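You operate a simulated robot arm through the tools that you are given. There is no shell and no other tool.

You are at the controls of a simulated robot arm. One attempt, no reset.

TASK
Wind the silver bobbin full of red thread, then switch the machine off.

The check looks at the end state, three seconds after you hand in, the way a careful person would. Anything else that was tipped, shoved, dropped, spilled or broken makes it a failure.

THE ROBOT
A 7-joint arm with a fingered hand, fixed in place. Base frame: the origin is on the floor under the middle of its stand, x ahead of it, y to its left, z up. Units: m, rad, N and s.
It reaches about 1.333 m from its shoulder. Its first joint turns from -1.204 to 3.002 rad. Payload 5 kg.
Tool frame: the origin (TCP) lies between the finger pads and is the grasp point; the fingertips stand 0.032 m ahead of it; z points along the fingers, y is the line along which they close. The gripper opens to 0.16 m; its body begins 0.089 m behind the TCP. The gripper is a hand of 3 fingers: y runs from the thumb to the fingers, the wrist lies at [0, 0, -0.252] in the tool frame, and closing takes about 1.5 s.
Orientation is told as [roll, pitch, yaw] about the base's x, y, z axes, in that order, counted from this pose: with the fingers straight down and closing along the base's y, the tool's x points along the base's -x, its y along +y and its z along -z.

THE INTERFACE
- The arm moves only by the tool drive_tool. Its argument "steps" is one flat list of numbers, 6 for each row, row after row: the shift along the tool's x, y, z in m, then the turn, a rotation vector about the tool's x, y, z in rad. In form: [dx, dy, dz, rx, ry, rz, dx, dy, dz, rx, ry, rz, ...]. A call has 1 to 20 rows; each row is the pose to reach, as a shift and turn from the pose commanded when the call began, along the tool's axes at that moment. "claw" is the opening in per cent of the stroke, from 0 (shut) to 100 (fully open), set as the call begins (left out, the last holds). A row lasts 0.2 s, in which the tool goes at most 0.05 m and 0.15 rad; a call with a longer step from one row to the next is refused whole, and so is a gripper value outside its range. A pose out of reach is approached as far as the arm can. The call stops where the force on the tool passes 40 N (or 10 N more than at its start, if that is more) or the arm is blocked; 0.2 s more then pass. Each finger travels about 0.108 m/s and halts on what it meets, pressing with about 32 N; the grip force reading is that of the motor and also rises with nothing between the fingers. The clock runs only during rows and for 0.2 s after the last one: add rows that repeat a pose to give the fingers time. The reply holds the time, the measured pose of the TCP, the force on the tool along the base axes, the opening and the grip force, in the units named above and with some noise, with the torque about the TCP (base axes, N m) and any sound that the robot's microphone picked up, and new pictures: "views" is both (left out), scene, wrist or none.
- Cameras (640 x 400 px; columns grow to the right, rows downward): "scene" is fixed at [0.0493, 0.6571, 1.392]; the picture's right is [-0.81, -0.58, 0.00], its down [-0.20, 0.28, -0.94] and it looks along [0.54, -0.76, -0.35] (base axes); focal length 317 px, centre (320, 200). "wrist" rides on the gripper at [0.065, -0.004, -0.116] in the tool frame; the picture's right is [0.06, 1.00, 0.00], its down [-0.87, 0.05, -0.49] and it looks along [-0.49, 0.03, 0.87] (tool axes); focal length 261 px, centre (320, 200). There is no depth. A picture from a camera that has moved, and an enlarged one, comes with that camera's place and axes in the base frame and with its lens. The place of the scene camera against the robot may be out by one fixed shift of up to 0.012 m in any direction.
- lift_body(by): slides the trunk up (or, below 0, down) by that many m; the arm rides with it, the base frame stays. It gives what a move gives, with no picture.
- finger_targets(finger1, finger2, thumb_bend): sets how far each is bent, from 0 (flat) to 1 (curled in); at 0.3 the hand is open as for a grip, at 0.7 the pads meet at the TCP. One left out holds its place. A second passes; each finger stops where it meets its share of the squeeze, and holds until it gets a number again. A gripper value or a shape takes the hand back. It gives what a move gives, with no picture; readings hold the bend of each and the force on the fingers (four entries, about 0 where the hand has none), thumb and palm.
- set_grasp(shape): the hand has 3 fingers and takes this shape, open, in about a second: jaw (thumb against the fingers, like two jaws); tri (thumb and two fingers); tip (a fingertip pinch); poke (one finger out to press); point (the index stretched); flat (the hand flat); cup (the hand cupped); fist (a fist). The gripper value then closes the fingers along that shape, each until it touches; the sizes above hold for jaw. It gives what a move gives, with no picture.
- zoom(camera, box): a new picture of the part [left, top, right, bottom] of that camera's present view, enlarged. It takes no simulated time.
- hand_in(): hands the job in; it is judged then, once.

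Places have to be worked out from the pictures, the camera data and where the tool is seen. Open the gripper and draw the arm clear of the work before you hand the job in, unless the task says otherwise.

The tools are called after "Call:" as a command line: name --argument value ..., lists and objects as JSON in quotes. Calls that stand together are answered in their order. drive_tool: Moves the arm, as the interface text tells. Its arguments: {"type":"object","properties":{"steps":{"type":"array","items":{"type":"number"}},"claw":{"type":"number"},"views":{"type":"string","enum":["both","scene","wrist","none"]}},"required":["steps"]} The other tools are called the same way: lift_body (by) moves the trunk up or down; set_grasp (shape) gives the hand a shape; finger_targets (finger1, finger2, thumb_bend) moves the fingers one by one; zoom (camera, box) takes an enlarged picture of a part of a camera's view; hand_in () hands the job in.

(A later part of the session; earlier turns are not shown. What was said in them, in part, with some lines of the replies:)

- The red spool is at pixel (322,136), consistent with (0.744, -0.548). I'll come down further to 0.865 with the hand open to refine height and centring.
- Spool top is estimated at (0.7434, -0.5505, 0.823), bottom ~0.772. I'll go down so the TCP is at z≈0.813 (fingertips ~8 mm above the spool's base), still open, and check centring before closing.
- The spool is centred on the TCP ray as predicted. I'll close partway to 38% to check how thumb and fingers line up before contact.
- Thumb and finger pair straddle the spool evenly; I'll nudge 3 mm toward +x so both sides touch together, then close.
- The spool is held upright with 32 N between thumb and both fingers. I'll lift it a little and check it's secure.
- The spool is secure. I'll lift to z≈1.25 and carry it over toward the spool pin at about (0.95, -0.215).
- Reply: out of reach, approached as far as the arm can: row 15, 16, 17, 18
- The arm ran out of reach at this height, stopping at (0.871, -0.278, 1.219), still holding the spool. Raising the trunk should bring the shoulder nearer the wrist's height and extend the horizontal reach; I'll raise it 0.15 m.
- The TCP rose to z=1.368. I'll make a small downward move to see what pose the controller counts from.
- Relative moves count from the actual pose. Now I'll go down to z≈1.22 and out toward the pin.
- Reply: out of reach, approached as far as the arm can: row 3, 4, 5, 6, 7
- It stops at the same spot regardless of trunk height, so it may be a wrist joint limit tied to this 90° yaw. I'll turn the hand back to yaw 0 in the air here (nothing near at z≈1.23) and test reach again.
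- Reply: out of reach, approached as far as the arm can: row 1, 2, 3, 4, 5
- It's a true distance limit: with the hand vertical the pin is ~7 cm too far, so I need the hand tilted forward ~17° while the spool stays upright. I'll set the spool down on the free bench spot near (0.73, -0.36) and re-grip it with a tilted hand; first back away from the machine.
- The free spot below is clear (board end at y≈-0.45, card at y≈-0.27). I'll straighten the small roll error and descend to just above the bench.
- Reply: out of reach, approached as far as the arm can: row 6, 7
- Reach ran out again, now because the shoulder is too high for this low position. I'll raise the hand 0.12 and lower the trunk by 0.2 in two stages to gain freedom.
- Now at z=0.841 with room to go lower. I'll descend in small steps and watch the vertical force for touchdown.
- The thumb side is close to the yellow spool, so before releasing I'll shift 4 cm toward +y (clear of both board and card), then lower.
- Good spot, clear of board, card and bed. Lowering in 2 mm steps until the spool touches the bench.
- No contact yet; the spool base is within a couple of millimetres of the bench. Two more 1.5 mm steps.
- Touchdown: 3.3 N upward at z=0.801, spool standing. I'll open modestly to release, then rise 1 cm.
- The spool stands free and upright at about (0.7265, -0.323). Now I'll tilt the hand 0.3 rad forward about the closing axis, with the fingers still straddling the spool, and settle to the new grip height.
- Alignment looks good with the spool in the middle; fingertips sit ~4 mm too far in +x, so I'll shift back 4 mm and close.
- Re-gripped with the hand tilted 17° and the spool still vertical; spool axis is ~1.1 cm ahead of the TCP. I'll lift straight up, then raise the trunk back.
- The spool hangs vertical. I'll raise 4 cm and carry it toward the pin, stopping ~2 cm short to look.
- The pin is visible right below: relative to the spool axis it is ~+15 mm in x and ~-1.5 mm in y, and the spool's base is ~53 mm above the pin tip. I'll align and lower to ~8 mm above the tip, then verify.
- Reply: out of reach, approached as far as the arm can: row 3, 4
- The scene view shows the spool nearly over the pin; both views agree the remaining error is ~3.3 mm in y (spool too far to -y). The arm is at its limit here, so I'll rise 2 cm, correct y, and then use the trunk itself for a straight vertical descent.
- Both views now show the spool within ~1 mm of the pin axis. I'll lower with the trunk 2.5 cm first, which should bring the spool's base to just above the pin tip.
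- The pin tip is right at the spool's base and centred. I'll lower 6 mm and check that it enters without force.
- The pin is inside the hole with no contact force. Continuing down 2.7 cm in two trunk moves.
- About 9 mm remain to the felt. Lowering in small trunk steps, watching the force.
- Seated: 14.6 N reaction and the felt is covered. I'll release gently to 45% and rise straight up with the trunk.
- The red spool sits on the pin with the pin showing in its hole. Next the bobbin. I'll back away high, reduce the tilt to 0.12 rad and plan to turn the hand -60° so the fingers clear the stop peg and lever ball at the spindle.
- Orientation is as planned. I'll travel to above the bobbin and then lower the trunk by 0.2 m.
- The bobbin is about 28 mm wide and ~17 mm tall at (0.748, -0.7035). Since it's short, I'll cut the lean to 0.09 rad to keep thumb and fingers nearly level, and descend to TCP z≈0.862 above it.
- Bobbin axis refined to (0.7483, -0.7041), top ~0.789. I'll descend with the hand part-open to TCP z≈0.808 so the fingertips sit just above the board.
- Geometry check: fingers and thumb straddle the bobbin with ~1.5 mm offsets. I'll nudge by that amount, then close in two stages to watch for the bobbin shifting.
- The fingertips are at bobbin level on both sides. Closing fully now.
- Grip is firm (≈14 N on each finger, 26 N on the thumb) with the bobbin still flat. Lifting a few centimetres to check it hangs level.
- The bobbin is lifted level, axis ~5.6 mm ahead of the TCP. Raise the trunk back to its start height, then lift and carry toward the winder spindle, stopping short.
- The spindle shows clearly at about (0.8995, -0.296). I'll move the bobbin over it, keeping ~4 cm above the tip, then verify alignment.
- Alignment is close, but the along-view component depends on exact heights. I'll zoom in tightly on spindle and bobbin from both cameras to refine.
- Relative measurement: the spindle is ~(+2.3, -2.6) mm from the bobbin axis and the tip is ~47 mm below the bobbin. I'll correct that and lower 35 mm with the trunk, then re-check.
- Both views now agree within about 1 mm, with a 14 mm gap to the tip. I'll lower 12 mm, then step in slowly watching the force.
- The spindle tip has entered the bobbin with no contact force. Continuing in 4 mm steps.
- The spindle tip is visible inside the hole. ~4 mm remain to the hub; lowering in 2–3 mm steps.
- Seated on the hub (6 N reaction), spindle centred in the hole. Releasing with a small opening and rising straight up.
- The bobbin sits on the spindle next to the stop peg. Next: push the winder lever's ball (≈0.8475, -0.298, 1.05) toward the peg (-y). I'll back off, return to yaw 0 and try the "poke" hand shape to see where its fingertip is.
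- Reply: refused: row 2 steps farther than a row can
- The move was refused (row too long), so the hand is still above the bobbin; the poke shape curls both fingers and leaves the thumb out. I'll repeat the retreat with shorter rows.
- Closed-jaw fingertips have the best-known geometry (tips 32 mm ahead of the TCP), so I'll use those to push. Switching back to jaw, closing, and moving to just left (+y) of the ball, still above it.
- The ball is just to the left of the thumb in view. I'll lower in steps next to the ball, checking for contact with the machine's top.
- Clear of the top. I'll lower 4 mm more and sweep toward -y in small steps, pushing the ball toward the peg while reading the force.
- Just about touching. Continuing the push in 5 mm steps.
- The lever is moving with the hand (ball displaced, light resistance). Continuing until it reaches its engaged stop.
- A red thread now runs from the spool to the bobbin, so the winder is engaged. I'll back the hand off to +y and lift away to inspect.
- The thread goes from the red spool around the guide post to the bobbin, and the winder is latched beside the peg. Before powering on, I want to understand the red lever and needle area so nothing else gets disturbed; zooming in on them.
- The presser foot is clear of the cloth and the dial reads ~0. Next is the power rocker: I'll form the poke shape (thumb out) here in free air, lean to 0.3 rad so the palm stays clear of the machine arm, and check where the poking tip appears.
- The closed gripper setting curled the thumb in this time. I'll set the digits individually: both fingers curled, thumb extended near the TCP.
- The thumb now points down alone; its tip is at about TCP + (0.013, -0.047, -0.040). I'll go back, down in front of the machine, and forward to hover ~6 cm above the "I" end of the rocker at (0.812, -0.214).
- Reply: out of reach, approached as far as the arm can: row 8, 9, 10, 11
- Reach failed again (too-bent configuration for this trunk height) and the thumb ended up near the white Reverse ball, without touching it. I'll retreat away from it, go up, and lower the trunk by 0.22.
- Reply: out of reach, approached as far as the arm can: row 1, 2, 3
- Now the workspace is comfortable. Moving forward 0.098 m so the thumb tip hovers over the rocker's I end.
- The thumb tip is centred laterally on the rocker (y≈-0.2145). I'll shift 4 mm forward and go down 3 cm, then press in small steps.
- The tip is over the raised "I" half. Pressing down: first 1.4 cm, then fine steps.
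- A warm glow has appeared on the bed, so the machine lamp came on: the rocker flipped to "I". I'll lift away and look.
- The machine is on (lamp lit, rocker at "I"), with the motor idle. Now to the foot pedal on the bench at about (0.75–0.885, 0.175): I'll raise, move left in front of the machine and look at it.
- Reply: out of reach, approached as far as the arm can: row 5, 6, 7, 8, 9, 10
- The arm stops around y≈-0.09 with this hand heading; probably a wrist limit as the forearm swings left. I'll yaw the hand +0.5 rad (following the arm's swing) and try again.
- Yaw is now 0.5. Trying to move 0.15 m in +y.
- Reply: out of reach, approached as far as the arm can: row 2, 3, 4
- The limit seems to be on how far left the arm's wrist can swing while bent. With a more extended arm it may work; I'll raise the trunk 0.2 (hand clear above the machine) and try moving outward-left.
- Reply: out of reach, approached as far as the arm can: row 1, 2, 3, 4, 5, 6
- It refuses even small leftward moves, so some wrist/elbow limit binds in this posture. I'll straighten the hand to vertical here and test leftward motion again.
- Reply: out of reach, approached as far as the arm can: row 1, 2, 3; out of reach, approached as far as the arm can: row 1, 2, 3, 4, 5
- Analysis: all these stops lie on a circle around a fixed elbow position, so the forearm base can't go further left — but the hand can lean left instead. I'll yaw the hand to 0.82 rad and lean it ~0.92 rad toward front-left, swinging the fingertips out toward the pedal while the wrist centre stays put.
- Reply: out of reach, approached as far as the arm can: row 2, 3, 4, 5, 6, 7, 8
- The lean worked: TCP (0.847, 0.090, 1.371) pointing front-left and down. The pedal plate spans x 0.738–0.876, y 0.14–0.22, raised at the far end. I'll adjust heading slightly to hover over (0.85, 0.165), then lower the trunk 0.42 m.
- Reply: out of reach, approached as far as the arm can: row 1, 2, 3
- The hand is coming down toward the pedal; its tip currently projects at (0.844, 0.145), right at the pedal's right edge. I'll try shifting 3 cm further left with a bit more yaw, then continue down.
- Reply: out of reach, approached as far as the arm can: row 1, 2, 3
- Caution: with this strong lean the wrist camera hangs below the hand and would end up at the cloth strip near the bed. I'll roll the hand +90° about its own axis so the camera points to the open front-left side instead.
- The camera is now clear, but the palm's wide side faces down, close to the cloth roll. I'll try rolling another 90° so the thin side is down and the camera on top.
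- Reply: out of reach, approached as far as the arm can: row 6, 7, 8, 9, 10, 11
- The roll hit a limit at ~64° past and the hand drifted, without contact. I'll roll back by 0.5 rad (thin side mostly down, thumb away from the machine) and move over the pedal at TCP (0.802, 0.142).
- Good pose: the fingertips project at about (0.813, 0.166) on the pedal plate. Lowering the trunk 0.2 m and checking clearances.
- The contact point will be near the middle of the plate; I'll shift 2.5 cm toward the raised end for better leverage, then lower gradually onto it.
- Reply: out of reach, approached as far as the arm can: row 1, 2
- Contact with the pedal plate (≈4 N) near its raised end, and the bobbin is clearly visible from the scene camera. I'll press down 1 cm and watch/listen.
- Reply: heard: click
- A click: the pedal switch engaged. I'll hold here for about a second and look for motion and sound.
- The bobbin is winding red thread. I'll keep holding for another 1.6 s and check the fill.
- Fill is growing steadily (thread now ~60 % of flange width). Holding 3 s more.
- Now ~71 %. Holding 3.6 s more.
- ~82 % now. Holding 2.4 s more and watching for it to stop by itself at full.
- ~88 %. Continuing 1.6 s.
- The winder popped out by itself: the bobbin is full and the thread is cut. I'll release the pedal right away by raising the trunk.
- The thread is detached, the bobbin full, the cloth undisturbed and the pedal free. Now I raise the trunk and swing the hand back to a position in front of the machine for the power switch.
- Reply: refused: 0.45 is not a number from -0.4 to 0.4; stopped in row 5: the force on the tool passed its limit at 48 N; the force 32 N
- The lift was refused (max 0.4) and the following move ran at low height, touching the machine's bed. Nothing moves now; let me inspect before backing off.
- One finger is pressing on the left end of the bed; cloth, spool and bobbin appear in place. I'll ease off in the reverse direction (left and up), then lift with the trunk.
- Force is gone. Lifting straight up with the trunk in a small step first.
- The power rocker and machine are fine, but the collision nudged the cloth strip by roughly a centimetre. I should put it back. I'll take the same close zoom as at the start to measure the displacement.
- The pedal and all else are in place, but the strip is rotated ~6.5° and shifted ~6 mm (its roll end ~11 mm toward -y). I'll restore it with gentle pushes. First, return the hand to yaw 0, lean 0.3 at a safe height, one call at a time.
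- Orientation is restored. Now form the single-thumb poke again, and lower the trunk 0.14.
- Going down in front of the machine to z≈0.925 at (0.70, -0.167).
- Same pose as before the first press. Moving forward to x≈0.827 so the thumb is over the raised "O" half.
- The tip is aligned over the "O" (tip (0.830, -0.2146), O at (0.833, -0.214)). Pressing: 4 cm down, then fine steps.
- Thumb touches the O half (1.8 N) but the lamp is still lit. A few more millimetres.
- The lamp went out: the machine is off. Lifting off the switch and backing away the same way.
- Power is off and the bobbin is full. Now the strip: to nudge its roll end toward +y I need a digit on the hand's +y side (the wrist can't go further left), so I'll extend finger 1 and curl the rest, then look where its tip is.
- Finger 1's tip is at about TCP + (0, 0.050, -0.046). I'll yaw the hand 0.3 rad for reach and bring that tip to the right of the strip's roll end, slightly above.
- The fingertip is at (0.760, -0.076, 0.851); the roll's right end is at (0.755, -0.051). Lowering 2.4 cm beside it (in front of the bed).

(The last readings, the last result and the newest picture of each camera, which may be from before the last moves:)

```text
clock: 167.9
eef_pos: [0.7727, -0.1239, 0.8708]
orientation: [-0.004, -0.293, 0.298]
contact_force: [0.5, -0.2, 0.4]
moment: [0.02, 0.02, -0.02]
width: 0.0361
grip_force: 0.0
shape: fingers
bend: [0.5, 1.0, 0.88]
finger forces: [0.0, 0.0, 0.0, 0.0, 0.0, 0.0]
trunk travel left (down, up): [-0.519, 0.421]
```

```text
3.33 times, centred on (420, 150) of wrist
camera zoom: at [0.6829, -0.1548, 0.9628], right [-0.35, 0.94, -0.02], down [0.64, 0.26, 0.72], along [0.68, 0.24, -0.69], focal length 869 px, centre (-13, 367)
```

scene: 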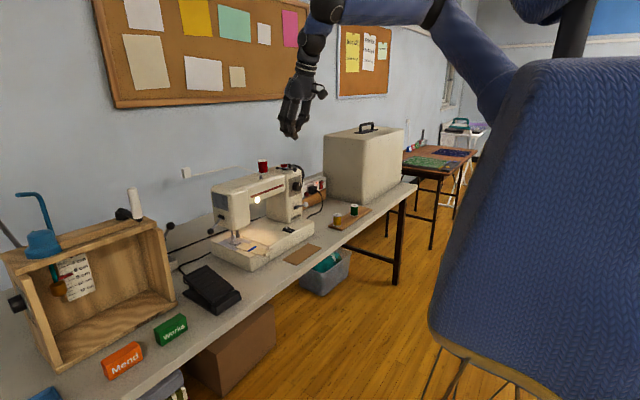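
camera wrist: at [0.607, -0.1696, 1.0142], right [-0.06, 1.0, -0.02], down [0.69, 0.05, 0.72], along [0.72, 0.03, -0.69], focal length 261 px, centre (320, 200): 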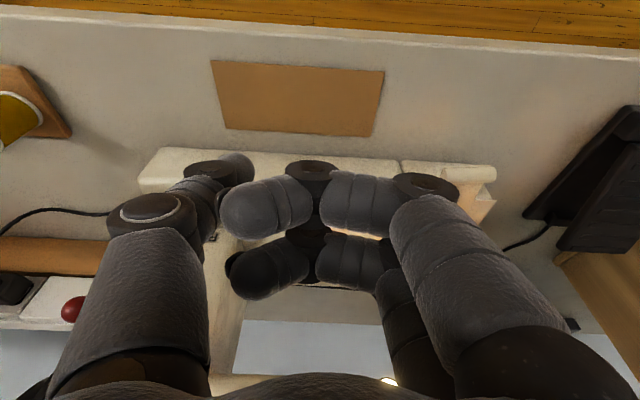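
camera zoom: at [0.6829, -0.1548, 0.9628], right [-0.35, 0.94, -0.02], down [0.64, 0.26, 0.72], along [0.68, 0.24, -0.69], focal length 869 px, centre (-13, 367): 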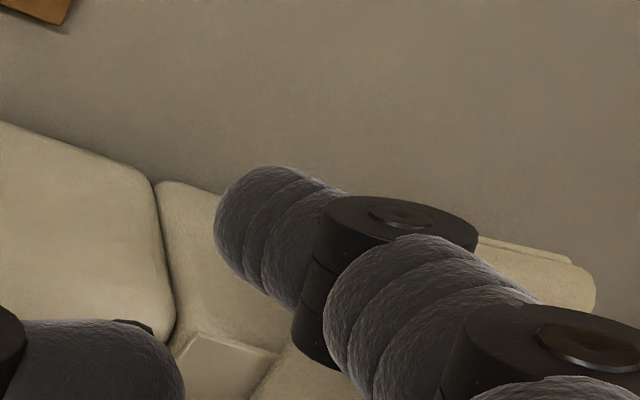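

I'll zoom in more tightly on the roll end and fingertip to judge the gap before pushing.

Call:
zoom --camera "scene" --box '[255, 232, 285, 254]'

Call:
zoom --camera "wrist" --box '[380, 120, 480, 195]'

```text
16.00 times, centred on (270, 243) of scene
camera zoom: at [0.0493, 0.6571, 1.392], right [-0.81, -0.58, 0.0], down [-0.2, 0.28, -0.94], along [0.54, -0.76, -0.35], focal length 5072 px, centre (1120, -488)
```

zoom: 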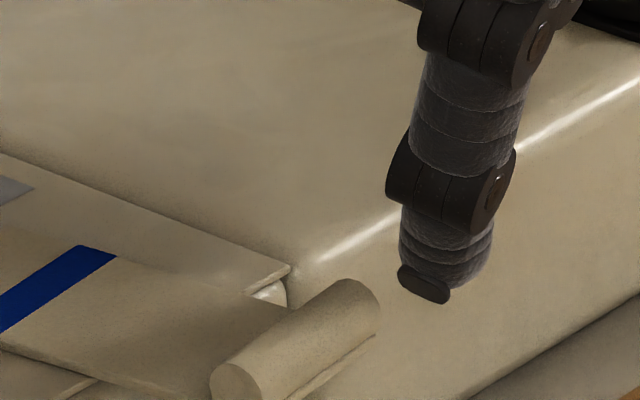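

```text
5.33 times, centred on (430, 158) of wrist
camera zoom: at [0.6829, -0.1548, 0.9628], right [-0.35, 0.94, -0.02], down [0.64, 0.26, 0.72], along [0.68, 0.24, -0.69], focal length 1390 px, centre (-267, 427)
```

zoom: 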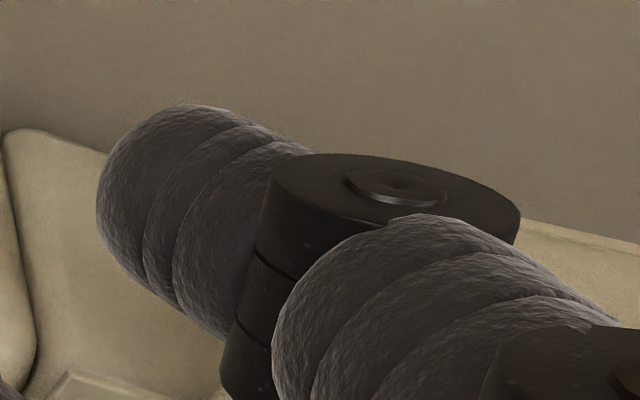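

The fingertip is at the right height with a gap of ~12–14 mm in y. I'll approach by 12 mm and look.

Call:
drive_tool --steps '[-0.0017, 0.0057, 0.0005, 0, 0, 0, -0.0034, 0.0115, 0.001, 0, 0, 0, -0.0034, 0.0115, 0.001, 0, 0, 0]' --views "none"

Call:
zoom --camera "scene" --box '[248, 230, 284, 254]'

Call:
zoom --camera "scene" --box '[222, 225, 262, 255]'

```text
clock: 168.7
eef_pos: [0.7719, -0.1109, 0.8714]
orientation: [-0.003, -0.294, 0.297]
contact_force: [-0.7, -0.9, -0.7]
moment: [0.02, 0.0, -0.02]
width: 0.0361
grip_force: 0.1
shape: fingers
bend: [0.5, 1.0, 0.88]
finger forces: [0.0, 0.0, 0.0, 0.1, 0.0, 0.0]
trunk travel left (down, up): [-0.519, 0.421]
```

```text
16.00 times, centred on (266, 242) of scene
camera zoom: at [0.0493, 0.6571, 1.392], right [-0.81, -0.58, 0.0], down [-0.2, 0.28, -0.94], along [0.54, -0.76, -0.35], focal length 5072 px, centre (1184, -472)
```

zoom: 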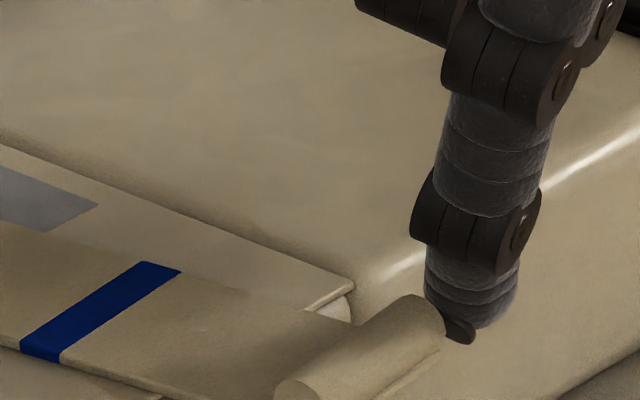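

```text
13.33 times, centred on (242, 240) of scene
camera zoom: at [0.0493, 0.6571, 1.392], right [-0.81, -0.58, 0.0], down [-0.2, 0.28, -0.94], along [0.54, -0.76, -0.35], focal length 4227 px, centre (1360, -333)
```

zoom: 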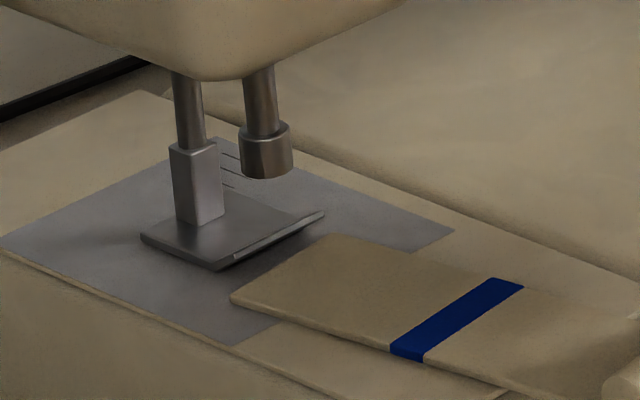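

Now about to touch; strip still where it was. Pushing 5 mm and comparing.

Call:
drive_tool --steps '[-0.0007, 0.0024, 0.0002, 0, 0, 0, -0.0014, 0.0048, 0.0004, 0, 0, 0, -0.0014, 0.0048, 0.0004, 0, 0, 0]' --views "none"

Call:
zoom --camera "scene" --box '[222, 225, 262, 255]'

Call:
zoom --camera "scene" --box '[248, 230, 284, 254]'

```text
clock: 169.5
eef_pos: [0.7739, -0.1056, 0.8715]
orientation: [-0.002, -0.293, 0.298]
contact_force: [0.3, -0.2, -0.1]
moment: [-0.01, -0.03, 0.01]
width: 0.0361
grip_force: 0.1
shape: fingers
bend: [0.5, 1.0, 0.88]
finger forces: [0.0, 0.0, 0.1, 0.1, 0.0, 0.0]
trunk travel left (down, up): [-0.519, 0.421]
```

```text
13.33 times, centred on (242, 240) of scene
camera zoom: at [0.0493, 0.6571, 1.392], right [-0.81, -0.58, 0.0], down [-0.2, 0.28, -0.94], along [0.54, -0.76, -0.35], focal length 4227 px, centre (1360, -333)
```

zoom: 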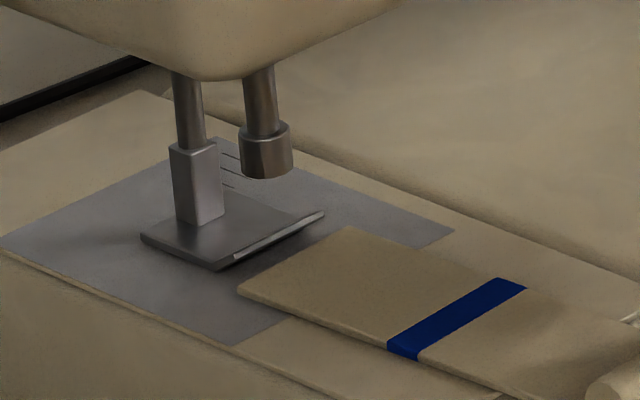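

```text
16.00 times, centred on (266, 242) of scene
camera zoom: at [0.0493, 0.6571, 1.392], right [-0.81, -0.58, 0.0], down [-0.2, 0.28, -0.94], along [0.54, -0.76, -0.35], focal length 5072 px, centre (1184, -472)
```

zoom: 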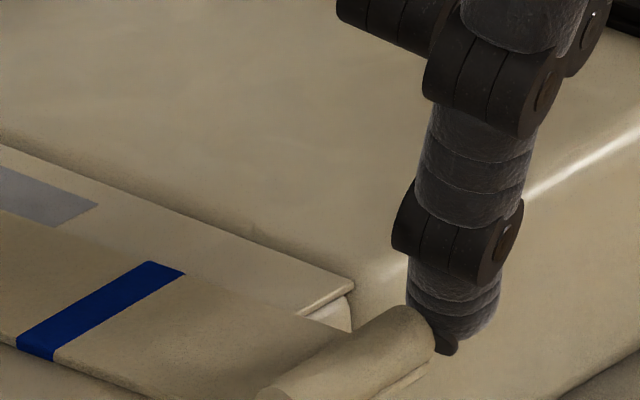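

The push works: rotation is down from 6.5° to ~2.8° and the far end is back at its original y. Pushing ~4 mm more.

Call:
drive_tool --steps '[-0.0006, 0.0019, 0.0002, 0, 0, 0, -0.0011, 0.0038, 0.0003, 0, 0, 0, -0.0011, 0.0038, 0.0003, 0, 0, 0]' --views "none"

Call:
zoom --camera "scene" --box '[222, 225, 262, 255]'

```text
clock: 170.3
eef_pos: [0.7724, -0.1011, 0.8715]
orientation: [-0.001, -0.295, 0.299]
contact_force: [0.0, 0.1, -0.2]
moment: [0.02, 0.01, -0.01]
width: 0.0359
grip_force: 0.0
shape: fingers
bend: [0.5, 1.0, 0.88]
finger forces: [0.0, 0.0, 0.1, 0.0, 0.0, 0.1]
trunk travel left (down, up): [-0.519, 0.421]
```

```text
13.33 times, centred on (242, 240) of scene
camera zoom: at [0.0493, 0.6571, 1.392], right [-0.81, -0.58, 0.0], down [-0.2, 0.28, -0.94], along [0.54, -0.76, -0.35], focal length 4227 px, centre (1360, -333)
```

zoom: 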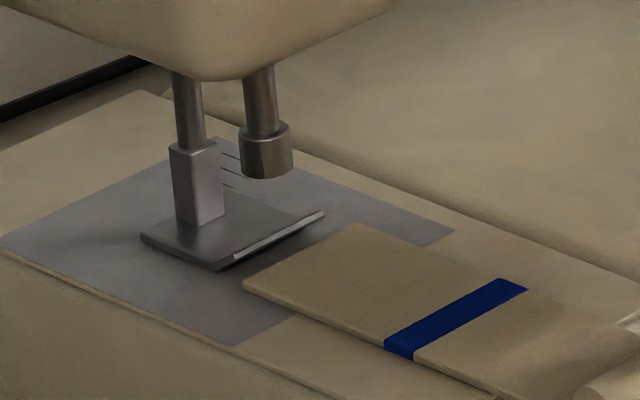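

The strip is now parallel to its original lie, offset only ~(-5, -3.6) mm. I'll back off, come round to the front of the roll, and give a small +x push.

Call:
drive_tool --steps '[0.0034, -0.0115, -0.001, 0, 0, 0, 0.0226, -0.0053, -0.0069, 0, 0, 0, 0.0418, 0.0009, -0.0127, 0, 0, 0, 0.0357, 0.0216, -0.0109, 0, 0, 0, 0.0296, 0.0423, -0.009, 0, 0, 0, 0.0296, 0.0423, -0.009, 0, 0, 0]' --views "none"

Call:
zoom --camera "scene" --box '[240, 225, 290, 260]'

Call:
zoom --camera "wrist" --box '[320, 60, 520, 220]'

```text
clock: 171.7
eef_pos: [0.7298, -0.0867, 0.8709]
orientation: [-0.002, -0.295, 0.3]
contact_force: [0.8, 0.1, -0.3]
moment: [-0.01, 0.01, 0.01]
width: 0.0361
grip_force: 0.1
shape: fingers
bend: [0.5, 1.0, 0.88]
finger forces: [0.1, 0.1, 0.1, 0.0, 0.1, 0.1]
out of reach, approached as far as the arm can: row 5, 6
trunk travel left (down, up): [-0.519, 0.421]
```

```text
11.43 times, centred on (265, 242) of scene
camera zoom: at [0.0493, 0.6571, 1.392], right [-0.81, -0.58, 0.0], down [-0.2, 0.28, -0.94], along [0.54, -0.76, -0.35], focal length 3623 px, centre (949, -286)
```

zoom: 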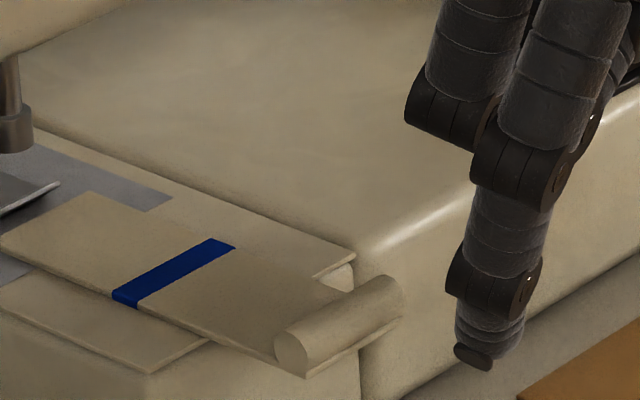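

```text
2.50 times, centred on (420, 140) of wrist
camera zoom: at [0.6404, -0.1186, 0.9624], right [-0.35, 0.94, -0.02], down [0.64, 0.25, 0.72], along [0.68, 0.24, -0.69], focal length 652 px, centre (70, 350)
```

zoom: 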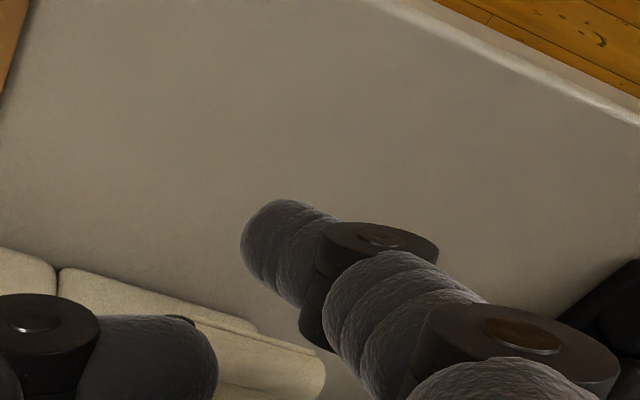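

The tip is in front of the roll but near its right end (y limit). With 0.3 rad more yaw I can centre it at y≈-0.022; doing that while staying in front of the roll.

Call:
drive_tool --steps '[-0.0077, 0.0057, 0.0024, -0.0292, 0, -0.0957, -0.0155, 0.0113, 0.0047, -0.0583, 0, -0.1913, -0.0232, 0.017, 0.0071, -0.0875, 0, -0.287, -0.0232, 0.017, 0.0071, -0.0875, 0, -0.287]' --views "none"

Call:
zoom --camera "scene" --box '[240, 225, 290, 260]'

Call:
zoom --camera "wrist" --box '[320, 60, 560, 260]'

```text
clock: 172.7
eef_pos: [0.7446, -0.0673, 0.8722]
orientation: [-0.002, -0.295, 0.599]
contact_force: [-0.1, -0.4, 0.4]
moment: [-0.02, 0.0, 0.01]
width: 0.0358
grip_force: 0.1
shape: fingers
bend: [0.5, 1.0, 0.88]
finger forces: [0.0, 0.0, 0.0, 0.1, 0.0, 0.0]
out of reach, approached as far as the arm can: row 3, 4
trunk travel left (down, up): [-0.519, 0.421]
```

```text
11.43 times, centred on (265, 242) of scene
camera zoom: at [0.0493, 0.6571, 1.392], right [-0.81, -0.58, 0.0], down [-0.2, 0.28, -0.94], along [0.54, -0.76, -0.35], focal length 3623 px, centre (949, -286)
```

zoom: 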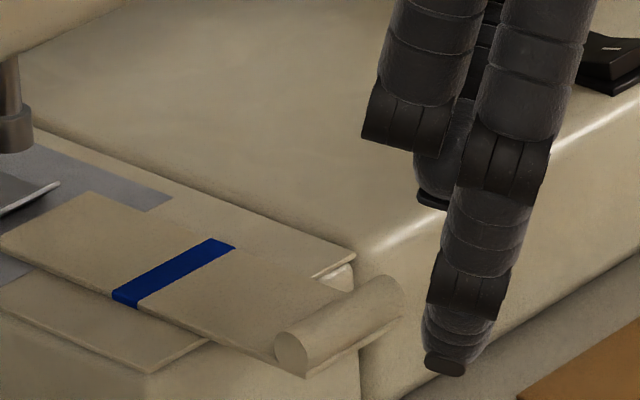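

```text
2.00 times, centred on (440, 160) of wrist
camera zoom: at [0.6692, -0.1246, 0.965], right [-0.61, 0.79, -0.02], down [0.54, 0.43, 0.72], along [0.58, 0.43, -0.69], focal length 521 px, centre (80, 280)
```

zoom: 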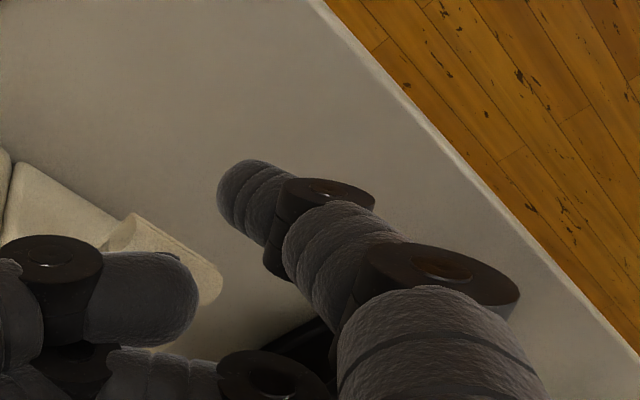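

The tip is in front of the roll's centre (y≈-0.025 vs -0.023), ~16 mm short of touching. Advancing 13 mm in +x.

Call:
drive_tool --steps '[-0.0051, -0.0037, 0.0016, 0, 0, 0, -0.0103, -0.0073, 0.0031, 0, 0, 0, -0.0103, -0.0073, 0.0031, 0, 0, 0]' --views "none"

Call:
zoom --camera "scene" --box '[240, 225, 290, 260]'

Call:
zoom --camera "wrist" --box '[320, 100, 480, 220]'

```text
clock: 173.5
eef_pos: [0.7506, -0.0689, 0.8735]
orientation: [0.0, -0.295, 0.598]
contact_force: [1.0, -1.1, -0.8]
moment: [0.01, 0.02, -0.05]
width: 0.036
grip_force: 0.0
shape: fingers
bend: [0.5, 1.0, 0.88]
finger forces: [0.0, 0.0, 0.0, 0.0, 0.0, 0.0]
out of reach, approached as far as the arm can: row 2, 3
trunk travel left (down, up): [-0.519, 0.421]
```

```text
11.43 times, centred on (265, 242) of scene
camera zoom: at [0.0493, 0.6571, 1.392], right [-0.81, -0.58, 0.0], down [-0.2, 0.28, -0.94], along [0.54, -0.76, -0.35], focal length 3623 px, centre (949, -286)
```

zoom: 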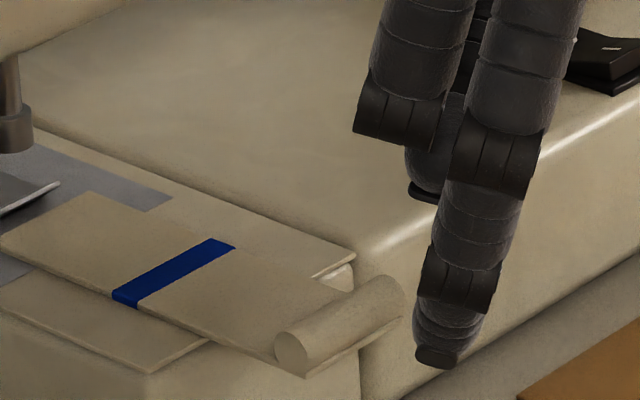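

```text
3.33 times, centred on (400, 160) of wrist
camera zoom: at [0.6744, -0.1264, 0.9647], right [-0.61, 0.79, -0.02], down [0.54, 0.43, 0.72], along [0.58, 0.43, -0.69], focal length 869 px, centre (53, 333)
```

zoom: 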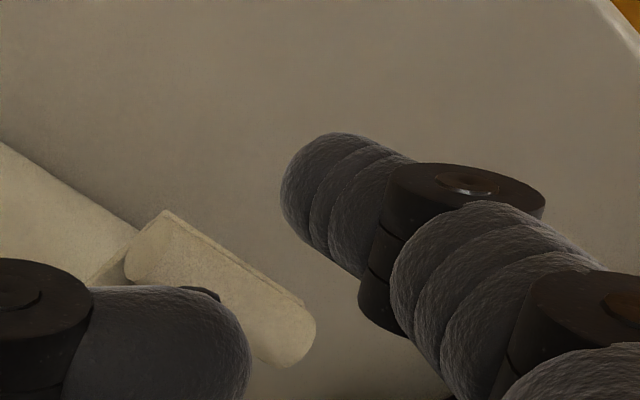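

Still ~8 mm short; a bit more lean will give reach. Adding 0.155 rad lean while keeping the fingertip where it is.

Call:
drive_tool --steps '[0.0031, 0.0003, -0.0005, 0, -0.078, 0, 0.0063, 0.0007, -0.0009, 0, -0.155, 0, 0.0063, 0.0007, -0.0009, 0, -0.155, 0]' --views "none"

Call:
zoom --camera "scene" --box '[240, 225, 290, 260]'

Call:
zoom --camera "wrist" --box '[320, 100, 480, 220]'

```text
clock: 174.3
eef_pos: [0.746, -0.0717, 0.8729]
orientation: [-0.002, -0.449, 0.6]
contact_force: [0.2, 0.2, 0.0]
moment: [-0.04, -0.01, -0.01]
width: 0.036
grip_force: 0.0
shape: fingers
bend: [0.5, 1.0, 0.88]
finger forces: [0.0, 0.1, 0.0, 0.1, 0.0, 0.0]
trunk travel left (down, up): [-0.519, 0.421]
```

```text
11.43 times, centred on (265, 242) of scene
camera zoom: at [0.0493, 0.6571, 1.392], right [-0.81, -0.58, 0.0], down [-0.2, 0.28, -0.94], along [0.54, -0.76, -0.35], focal length 3623 px, centre (949, -286)
```

zoom: 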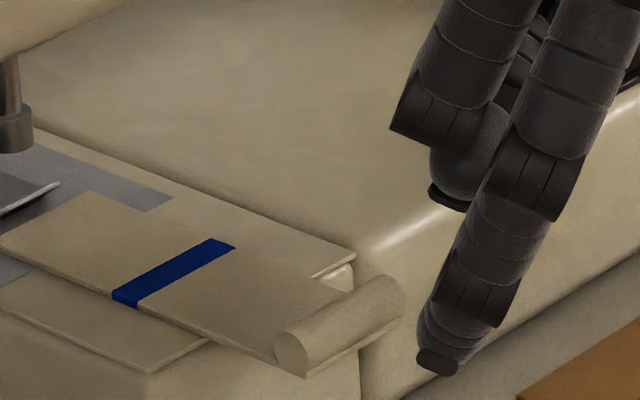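

```text
3.33 times, centred on (400, 160) of wrist
camera zoom: at [0.6579, -0.1364, 0.9478], right [-0.61, 0.79, -0.03], down [0.44, 0.37, 0.82], along [0.66, 0.48, -0.57], focal length 869 px, centre (53, 333)
```

zoom: 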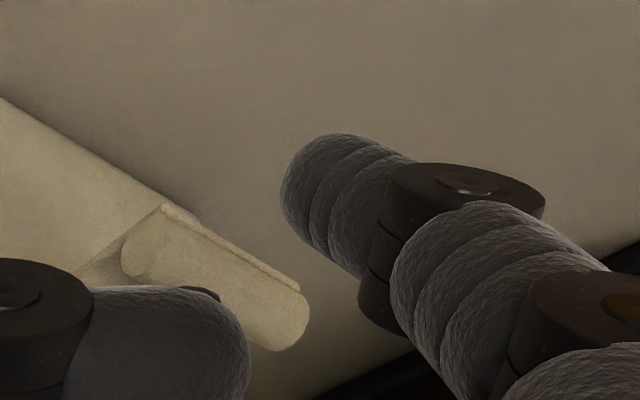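

Good, not touching yet. Advancing +x by 8 mm.

Call:
drive_tool --steps '[-0.003, -0.0023, 0.0014, 0, 0, 0, -0.0059, -0.0045, 0.0029, 0, 0, 0, -0.0059, -0.0045, 0.0029, 0, 0, 0]' --views "none"

Call:
zoom --camera "scene" --box '[222, 225, 262, 255]'

Call:
zoom --camera "wrist" --box '[320, 100, 480, 220]'

```text
clock: 175.1
eef_pos: [0.7528, -0.0719, 0.8717]
orientation: [-0.003, -0.449, 0.599]
contact_force: [1.3, 0.5, 0.0]
moment: [0.0, -0.01, 0.02]
width: 0.0359
grip_force: 0.0
shape: fingers
bend: [0.5, 1.0, 0.88]
finger forces: [0.0, 0.0, 0.0, 0.0, 0.0, 0.1]
trunk travel left (down, up): [-0.519, 0.421]
```

```text
13.33 times, centred on (242, 240) of scene
camera zoom: at [0.0493, 0.6571, 1.392], right [-0.81, -0.58, 0.0], down [-0.2, 0.28, -0.94], along [0.54, -0.76, -0.35], focal length 4227 px, centre (1360, -333)
```

zoom: 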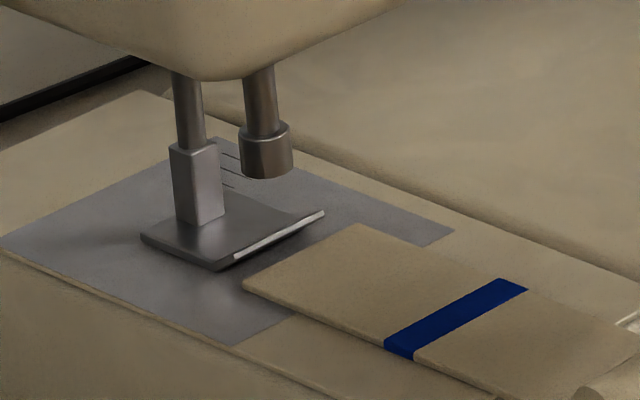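

```text
3.33 times, centred on (400, 160) of wrist
camera zoom: at [0.6657, -0.1362, 0.9469], right [-0.61, 0.79, -0.03], down [0.44, 0.37, 0.82], along [0.66, 0.48, -0.57], focal length 869 px, centre (53, 333)
```

zoom: 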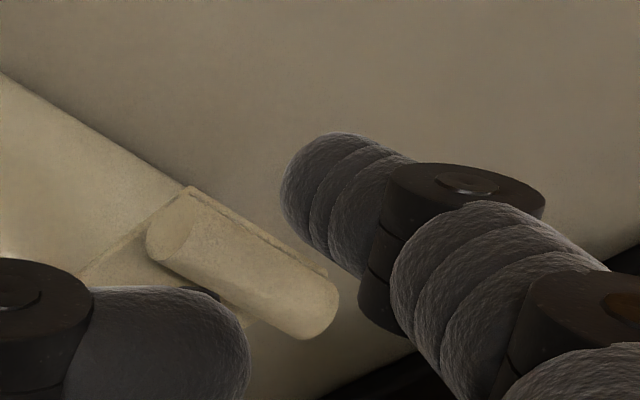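

Close now (~4 mm). Advancing 4 mm, then 4 mm more with checks.

Call:
drive_tool --steps '[-0.0015, -0.0011, 0.0007, 0, 0, 0, -0.003, -0.0023, 0.0014, 0, 0, 0, -0.003, -0.0023, 0.0014, 0, 0, 0]' --views "none"

Call:
zoom --camera "scene" --box '[222, 225, 262, 255]'

Call:
zoom --camera "scene" --box '[240, 225, 290, 260]'

```text
clock: 175.9
eef_pos: [0.757, -0.0711, 0.8718]
orientation: [-0.004, -0.448, 0.6]
contact_force: [-0.1, 0.1, 0.2]
moment: [-0.01, 0.0, 0.04]
width: 0.0359
grip_force: 0.1
shape: fingers
bend: [0.5, 1.0, 0.88]
finger forces: [0.1, 0.0, 0.0, 0.1, 0.1, 0.1]
trunk travel left (down, up): [-0.519, 0.421]
```

```text
13.33 times, centred on (242, 240) of scene
camera zoom: at [0.0493, 0.6571, 1.392], right [-0.81, -0.58, 0.0], down [-0.2, 0.28, -0.94], along [0.54, -0.76, -0.35], focal length 4227 px, centre (1360, -333)
```

zoom: 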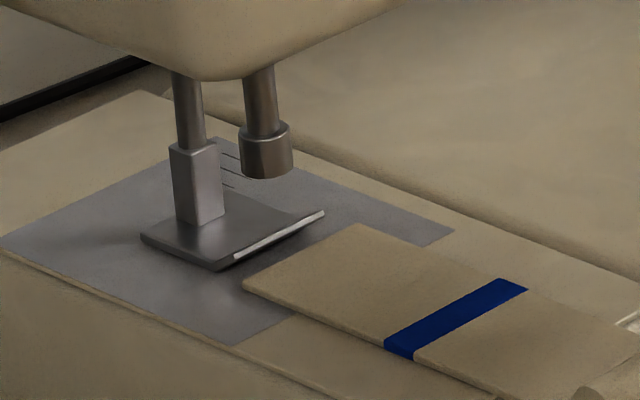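

```text
11.43 times, centred on (265, 242) of scene
camera zoom: at [0.0493, 0.6571, 1.392], right [-0.81, -0.58, 0.0], down [-0.2, 0.28, -0.94], along [0.54, -0.76, -0.35], focal length 3623 px, centre (949, -286)
```

zoom: 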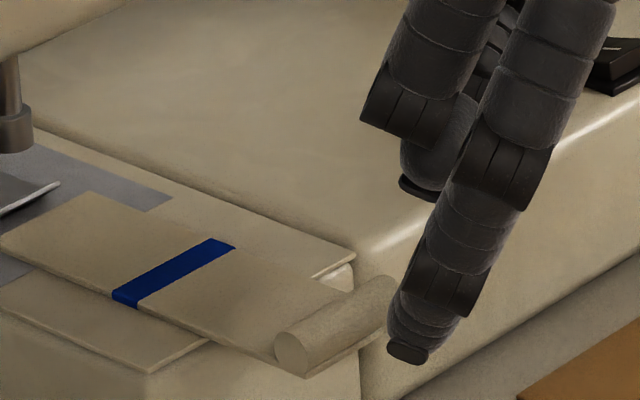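

Not touching yet; another 4 mm.

Call:
drive_tool --steps '[-0.0015, -0.0011, 0.0007, 0, 0, 0, -0.003, -0.0023, 0.0014, 0, 0, 0, -0.003, -0.0023, 0.0014, 0, 0, 0]' --views "none"

Call:
zoom --camera "scene" --box '[222, 225, 262, 255]'

Call:
zoom --camera "wrist" --box '[320, 100, 480, 220]'

```text
clock: 176.7
eef_pos: [0.7606, -0.0719, 0.8727]
orientation: [-0.004, -0.448, 0.6]
contact_force: [-0.7, -0.4, 0.0]
moment: [0.0, -0.01, 0.0]
width: 0.036
grip_force: 0.0
shape: fingers
bend: [0.5, 1.0, 0.88]
finger forces: [0.0, 0.0, 0.0, 0.1, 0.0, 0.1]
trunk travel left (down, up): [-0.519, 0.421]
```

```text
13.33 times, centred on (242, 240) of scene
camera zoom: at [0.0493, 0.6571, 1.392], right [-0.81, -0.58, 0.0], down [-0.2, 0.28, -0.94], along [0.54, -0.76, -0.35], focal length 4227 px, centre (1360, -333)
```

zoom: 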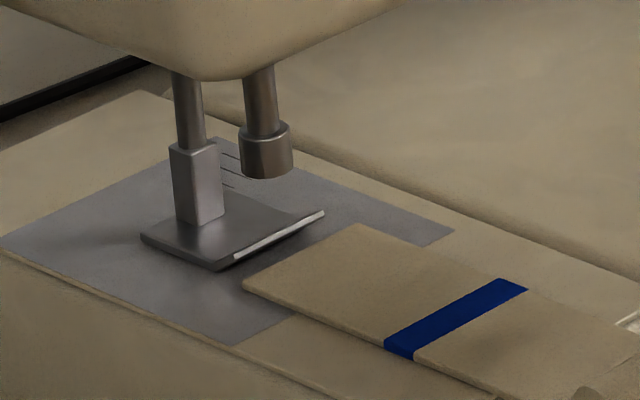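

```text
3.33 times, centred on (400, 160) of wrist
camera zoom: at [0.6733, -0.1358, 0.9487], right [-0.61, 0.79, -0.03], down [0.44, 0.37, 0.82], along [0.66, 0.48, -0.57], focal length 869 px, centre (53, 333)
```

zoom: 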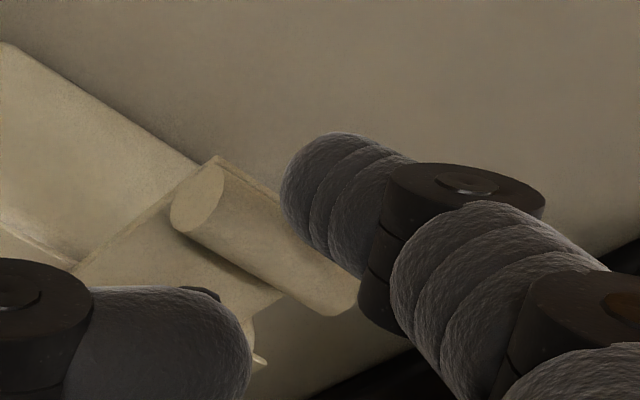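

Now essentially touching the roll at its middle. Pushing 3 mm.

Call:
drive_tool --steps '[-0.0011, -0.0008, 0.0005, 0, 0, 0, -0.0022, -0.0017, 0.0011, 0, 0, 0, -0.0022, -0.0017, 0.0011, 0, 0, 0]' --views "none"

Call:
zoom --camera "scene" --box '[222, 225, 262, 255]'

```text
clock: 177.5
eef_pos: [0.7629, -0.0717, 0.8739]
orientation: [-0.004, -0.449, 0.599]
contact_force: [0.8, 0.9, 0.7]
moment: [0.0, -0.01, -0.02]
width: 0.0357
grip_force: 0.1
shape: fingers
bend: [0.5, 1.0, 0.88]
finger forces: [0.0, 0.0, 0.0, 0.0, 0.0, 0.0]
trunk travel left (down, up): [-0.519, 0.421]
```

```text
13.33 times, centred on (242, 240) of scene
camera zoom: at [0.0493, 0.6571, 1.392], right [-0.81, -0.58, 0.0], down [-0.2, 0.28, -0.94], along [0.54, -0.76, -0.35], focal length 4227 px, centre (1360, -333)
```

zoom: 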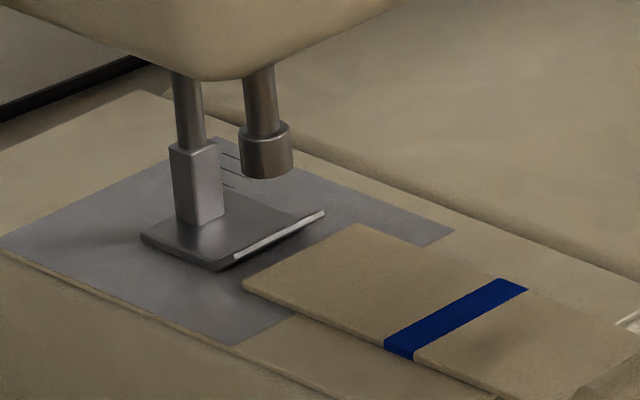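

No motion of the strip yet; 3 mm more.

Call:
drive_tool --steps '[-0.0011, -0.0008, 0.0005, 0, 0, 0, -0.0022, -0.0017, 0.0011, 0, 0, 0, -0.0022, -0.0017, 0.0011, 0, 0, 0]' --views "none"

Call:
zoom --camera "scene" --box '[222, 225, 262, 255]'

Call:
zoom --camera "scene" --box '[240, 225, 290, 260]'

```text
clock: 178.3
eef_pos: [0.7662, -0.0713, 0.872]
orientation: [-0.004, -0.447, 0.599]
contact_force: [-0.3, 0.0, 0.1]
moment: [0.01, -0.02, 0.0]
width: 0.036
grip_force: 0.1
shape: fingers
bend: [0.5, 1.0, 0.88]
finger forces: [0.0, 0.0, 0.0, 0.0, 0.1, 0.0]
trunk travel left (down, up): [-0.519, 0.421]
```

```text
13.33 times, centred on (242, 240) of scene
camera zoom: at [0.0493, 0.6571, 1.392], right [-0.81, -0.58, 0.0], down [-0.2, 0.28, -0.94], along [0.54, -0.76, -0.35], focal length 4227 px, centre (1360, -333)
```

zoom: 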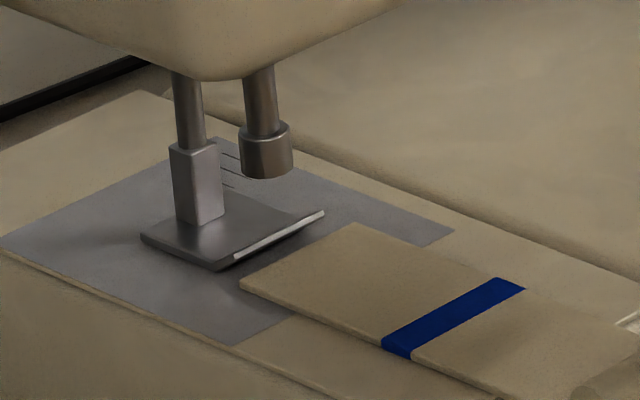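

```text
11.43 times, centred on (265, 242) of scene
camera zoom: at [0.0493, 0.6571, 1.392], right [-0.81, -0.58, 0.0], down [-0.2, 0.28, -0.94], along [0.54, -0.76, -0.35], focal length 3623 px, centre (949, -286)
```

zoom: 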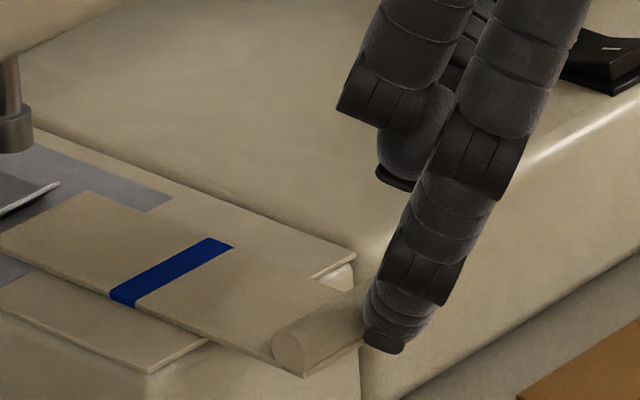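

The strip is starting to move in the right direction (~1 mm). Pushing 4 mm more.

Call:
drive_tool --steps '[-0.0015, -0.0011, 0.0007, 0, 0, 0, -0.003, -0.0023, 0.0014, 0, 0, 0, -0.003, -0.0023, 0.0014, 0, 0, 0]' --views "none"

Call:
zoom --camera "scene" --box '[222, 225, 262, 255]'

```text
clock: 179.1
eef_pos: [0.7722, -0.0719, 0.8727]
orientation: [-0.005, -0.449, 0.599]
contact_force: [0.1, 0.4, 0.0]
moment: [-0.01, 0.01, -0.02]
width: 0.036
grip_force: 0.0
shape: fingers
bend: [0.5, 1.0, 0.88]
finger forces: [0.0, 0.0, 0.0, 0.1, 0.0, 0.0]
trunk travel left (down, up): [-0.519, 0.421]
```

```text
13.33 times, centred on (242, 240) of scene
camera zoom: at [0.0493, 0.6571, 1.392], right [-0.81, -0.58, 0.0], down [-0.2, 0.28, -0.94], along [0.54, -0.76, -0.35], focal length 4227 px, centre (1360, -333)
```

zoom: 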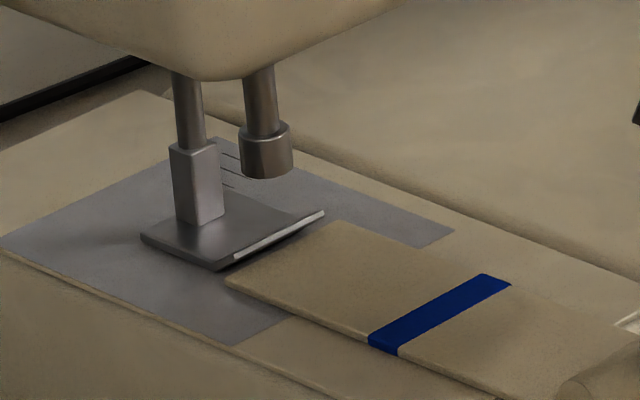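

The strip is back: x restored, rotation ~1°, residual y offset ~3 mm. I'll withdraw straight back from the roll and then up.

Call:
drive_tool --steps '[0.0111, 0.0085, -0.0054, 0, 0, 0, 0.0223, 0.0169, -0.0108, 0, 0, 0, 0.0092, 0.0169, -0.0378, 0, 0, 0, -0.0038, 0.0169, -0.0648, 0, 0, 0, -0.0169, 0.0169, -0.0918, 0, 0, 0, -0.0299, 0.0169, -0.1188, 0, 0, 0]' --views "scene"

Call:
zoom --camera "scene" --box '[205, 205, 325, 280]'

```text
clock: 180.5
eef_pos: [0.7384, -0.0728, 0.9933]
orientation: [-0.002, -0.447, 0.599]
contact_force: [0.1, 0.1, 0.5]
moment: [-0.02, 0.02, -0.02]
width: 0.0358
grip_force: 0.1
shape: fingers
bend: [0.5, 1.0, 0.88]
finger forces: [0.1, 0.0, 0.0, 0.0, 0.0, 0.1]
trunk travel left (down, up): [-0.519, 0.421]
```

scene: 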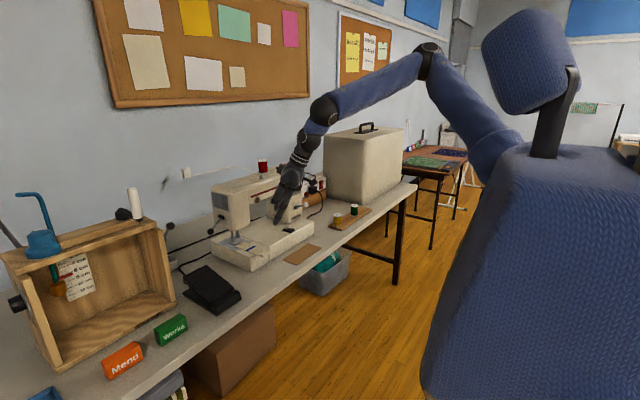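

```text
5.33 times, centred on (265, 242) of scene
camera zoom: at [0.0493, 0.6571, 1.392], right [-0.81, -0.58, 0.0], down [-0.2, 0.28, -0.94], along [0.54, -0.76, -0.35], focal length 1691 px, centre (613, -27)
```

zoom: 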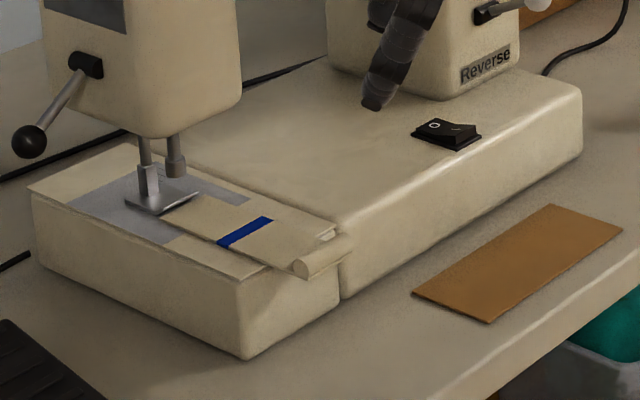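

The strip now looks as it did at the start. Next, raise clear of the work with the trunk.

Call:
lift_body --by 0.25

```text
clock: 183.0
eef_pos: [0.741, -0.0726, 1.2427]
orientation: [-0.004, -0.45, 0.598]
contact_force: [0.1, 0.0, -0.4]
moment: [0.02, -0.02, -0.01]
width: 0.0363
grip_force: 0.1
shape: fingers
bend: [0.5, 1.0, 0.88]
finger forces: [0.1, 0.1, 0.0, 0.1, 0.0, 0.0]
trunk travel left (down, up): [-0.769, 0.171]
```

Clear above everything. Moving back toward the robot and to the right, away from the bench.

Call:
drive_tool --steps '[0.033, -0.0182, -0.016, 0, 0, 0, 0.066, -0.0364, -0.0319, 0, 0, 0, 0.099, -0.0546, -0.0479, 0, 0, 0, 0.1321, -0.0727, -0.0638, 0, 0, 0, 0.1651, -0.0909, -0.0798, 0, 0, 0, 0.1981, -0.1091, -0.0957, 0, 0, 0, 0.2311, -0.1273, -0.1117, 0, 0, 0]' --views "none"

Call:
set_grasp --shape "jaw"

Call:
drive_tool --steps '[0, 0, 0, 0, 0, 0, 0, 0, 0, 0, 0, 0, 0, 0, 0, 0, 0, 0, 0, 0, 0, 0, 0, 0]' --claw 100

Call:
zoom --camera "scene" --box '[235, 145, 315, 190]'

Call:
zoom --camera "scene" --box '[190, 140, 390, 280]'

Call:
zoom --camera "scene" --box '[280, 222, 304, 237]'

```text
clock: 184.6
eef_pos: [0.5985, -0.3231, 1.242]
orientation: [0.0, -0.449, 0.599]
contact_force: [-1.6, -0.2, 0.8]
moment: [0.03, -0.06, 0.0]
width: 0.0359
grip_force: 0.1
shape: fingers
bend: [0.5, 1.0, 0.88]
finger forces: [0.0, 0.0, 0.0, 0.0, 0.1, 0.0]
trunk travel left (down, up): [-0.769, 0.171]
```

```text
clock: 185.5
eef_pos: [0.5994, -0.3214, 1.2428]
orientation: [-0.003, -0.448, 0.597]
contact_force: [-0.2, -0.1, -0.1]
moment: [0.05, 0.01, -0.01]
width: 0.1597
grip_force: 0.1
shape: jaw
bend: [0.3, 0.3, 0.3]
finger forces: [0.0, 0.1, 0.0, 0.1, 0.0, 0.0]
trunk travel left (down, up): [-0.769, 0.171]
```

```text
clock: 186.5
eef_pos: [0.5982, -0.321, 1.2412]
orientation: [-0.003, -0.45, 0.598]
contact_force: [0.7, -1.0, -0.7]
moment: [0.04, -0.01, 0.02]
width: 0.1601
grip_force: 0.0
shape: jaw
bend: [0.3, 0.3, 0.3]
finger forces: [0.0, 0.0, 0.1, 0.0, 0.0, 0.0]
trunk travel left (down, up): [-0.769, 0.171]
camera wrist: at [0.512, -0.3856, 1.3179], right [-0.61, 0.79, -0.03], down [0.44, 0.37, 0.82], along [0.66, 0.48, -0.57], focal length 261 px, centre (320, 200)
```

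scene: 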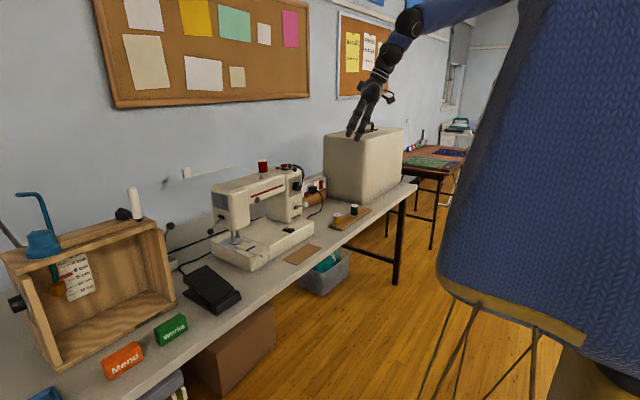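
wrist: 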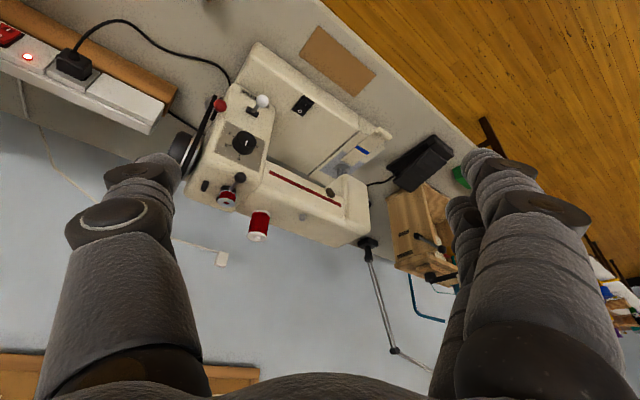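

```text
8.00 times, centred on (275, 168) of scene
camera zoom: at [0.0493, 0.6571, 1.392], right [-0.81, -0.58, 0.0], down [-0.2, 0.28, -0.94], along [0.54, -0.76, -0.35], focal length 2536 px, centre (680, 460)
```

zoom: 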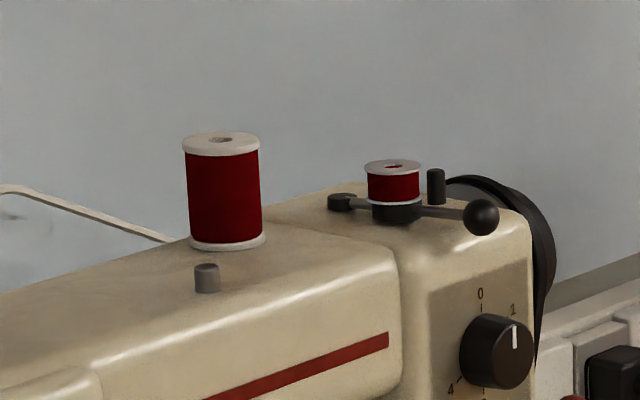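

```text
2.86 times, centred on (290, 210) of scene
camera zoom: at [0.0493, 0.6571, 1.392], right [-0.81, -0.58, 0.0], down [-0.2, 0.28, -0.94], along [0.54, -0.76, -0.35], focal length 906 px, centre (406, 171)
```

zoom: 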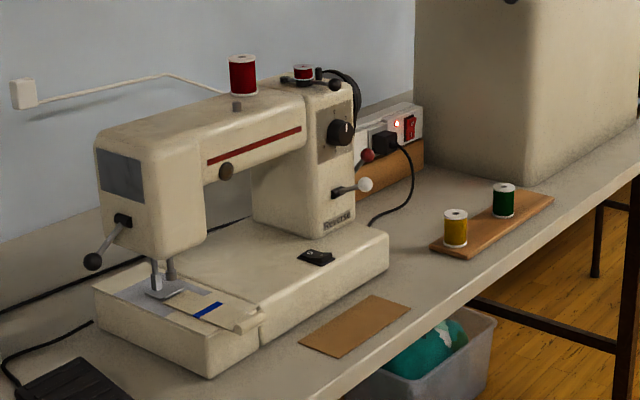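

```text
16.00 times, centred on (292, 230) of scene
camera zoom: at [0.0493, 0.6571, 1.392], right [-0.81, -0.58, 0.0], down [-0.2, 0.28, -0.94], along [0.54, -0.76, -0.35], focal length 5072 px, centre (768, -272)
```

zoom: 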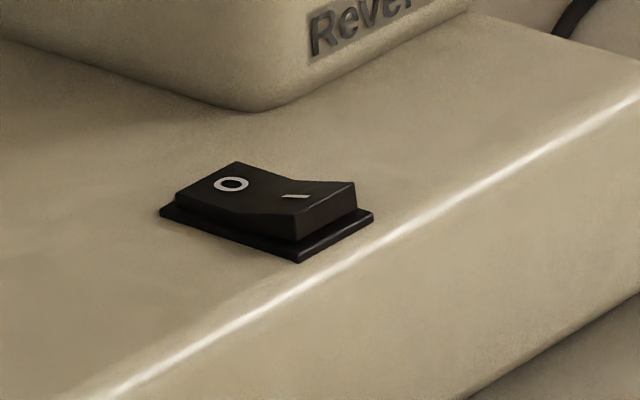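

Final check: the bobbin is full of red thread, the rocker is at "O" with the lamp out, and the spools, pedal, dial, levers and plug look unchanged. The cloth strip is back to within about 3 mm. The gripper is open and the arm is clear of the bench, so I'm handing in.

Call:
hand_in

```text
The job is handed in.
```

The silver bobbin is wound full of red thread and the machine is switched off: the rocker is at "O" and the lamp is out. The winder popped out by itself at full, and I released the pedal right after.

**Collision:** While moving away from the pedal, the hand hit the left end of the machine's bed, stopping at 48 N. That shoved the cloth strip beside the presser foot by up to about 11 mm. I pushed it back; it now sits about 3 mm from where it started, turned by about 1°. The machine itself did not move. A strict check could still count the strip as shoved.

**Where things are now:**
- The red spool is still on the spool pin, and the full bobbin is still on the winder spindle.
- The yellow and green spools, the pedal, dial, levers and plug look as they did at the start.
- The gripper is open and the arm is clear of the bench.
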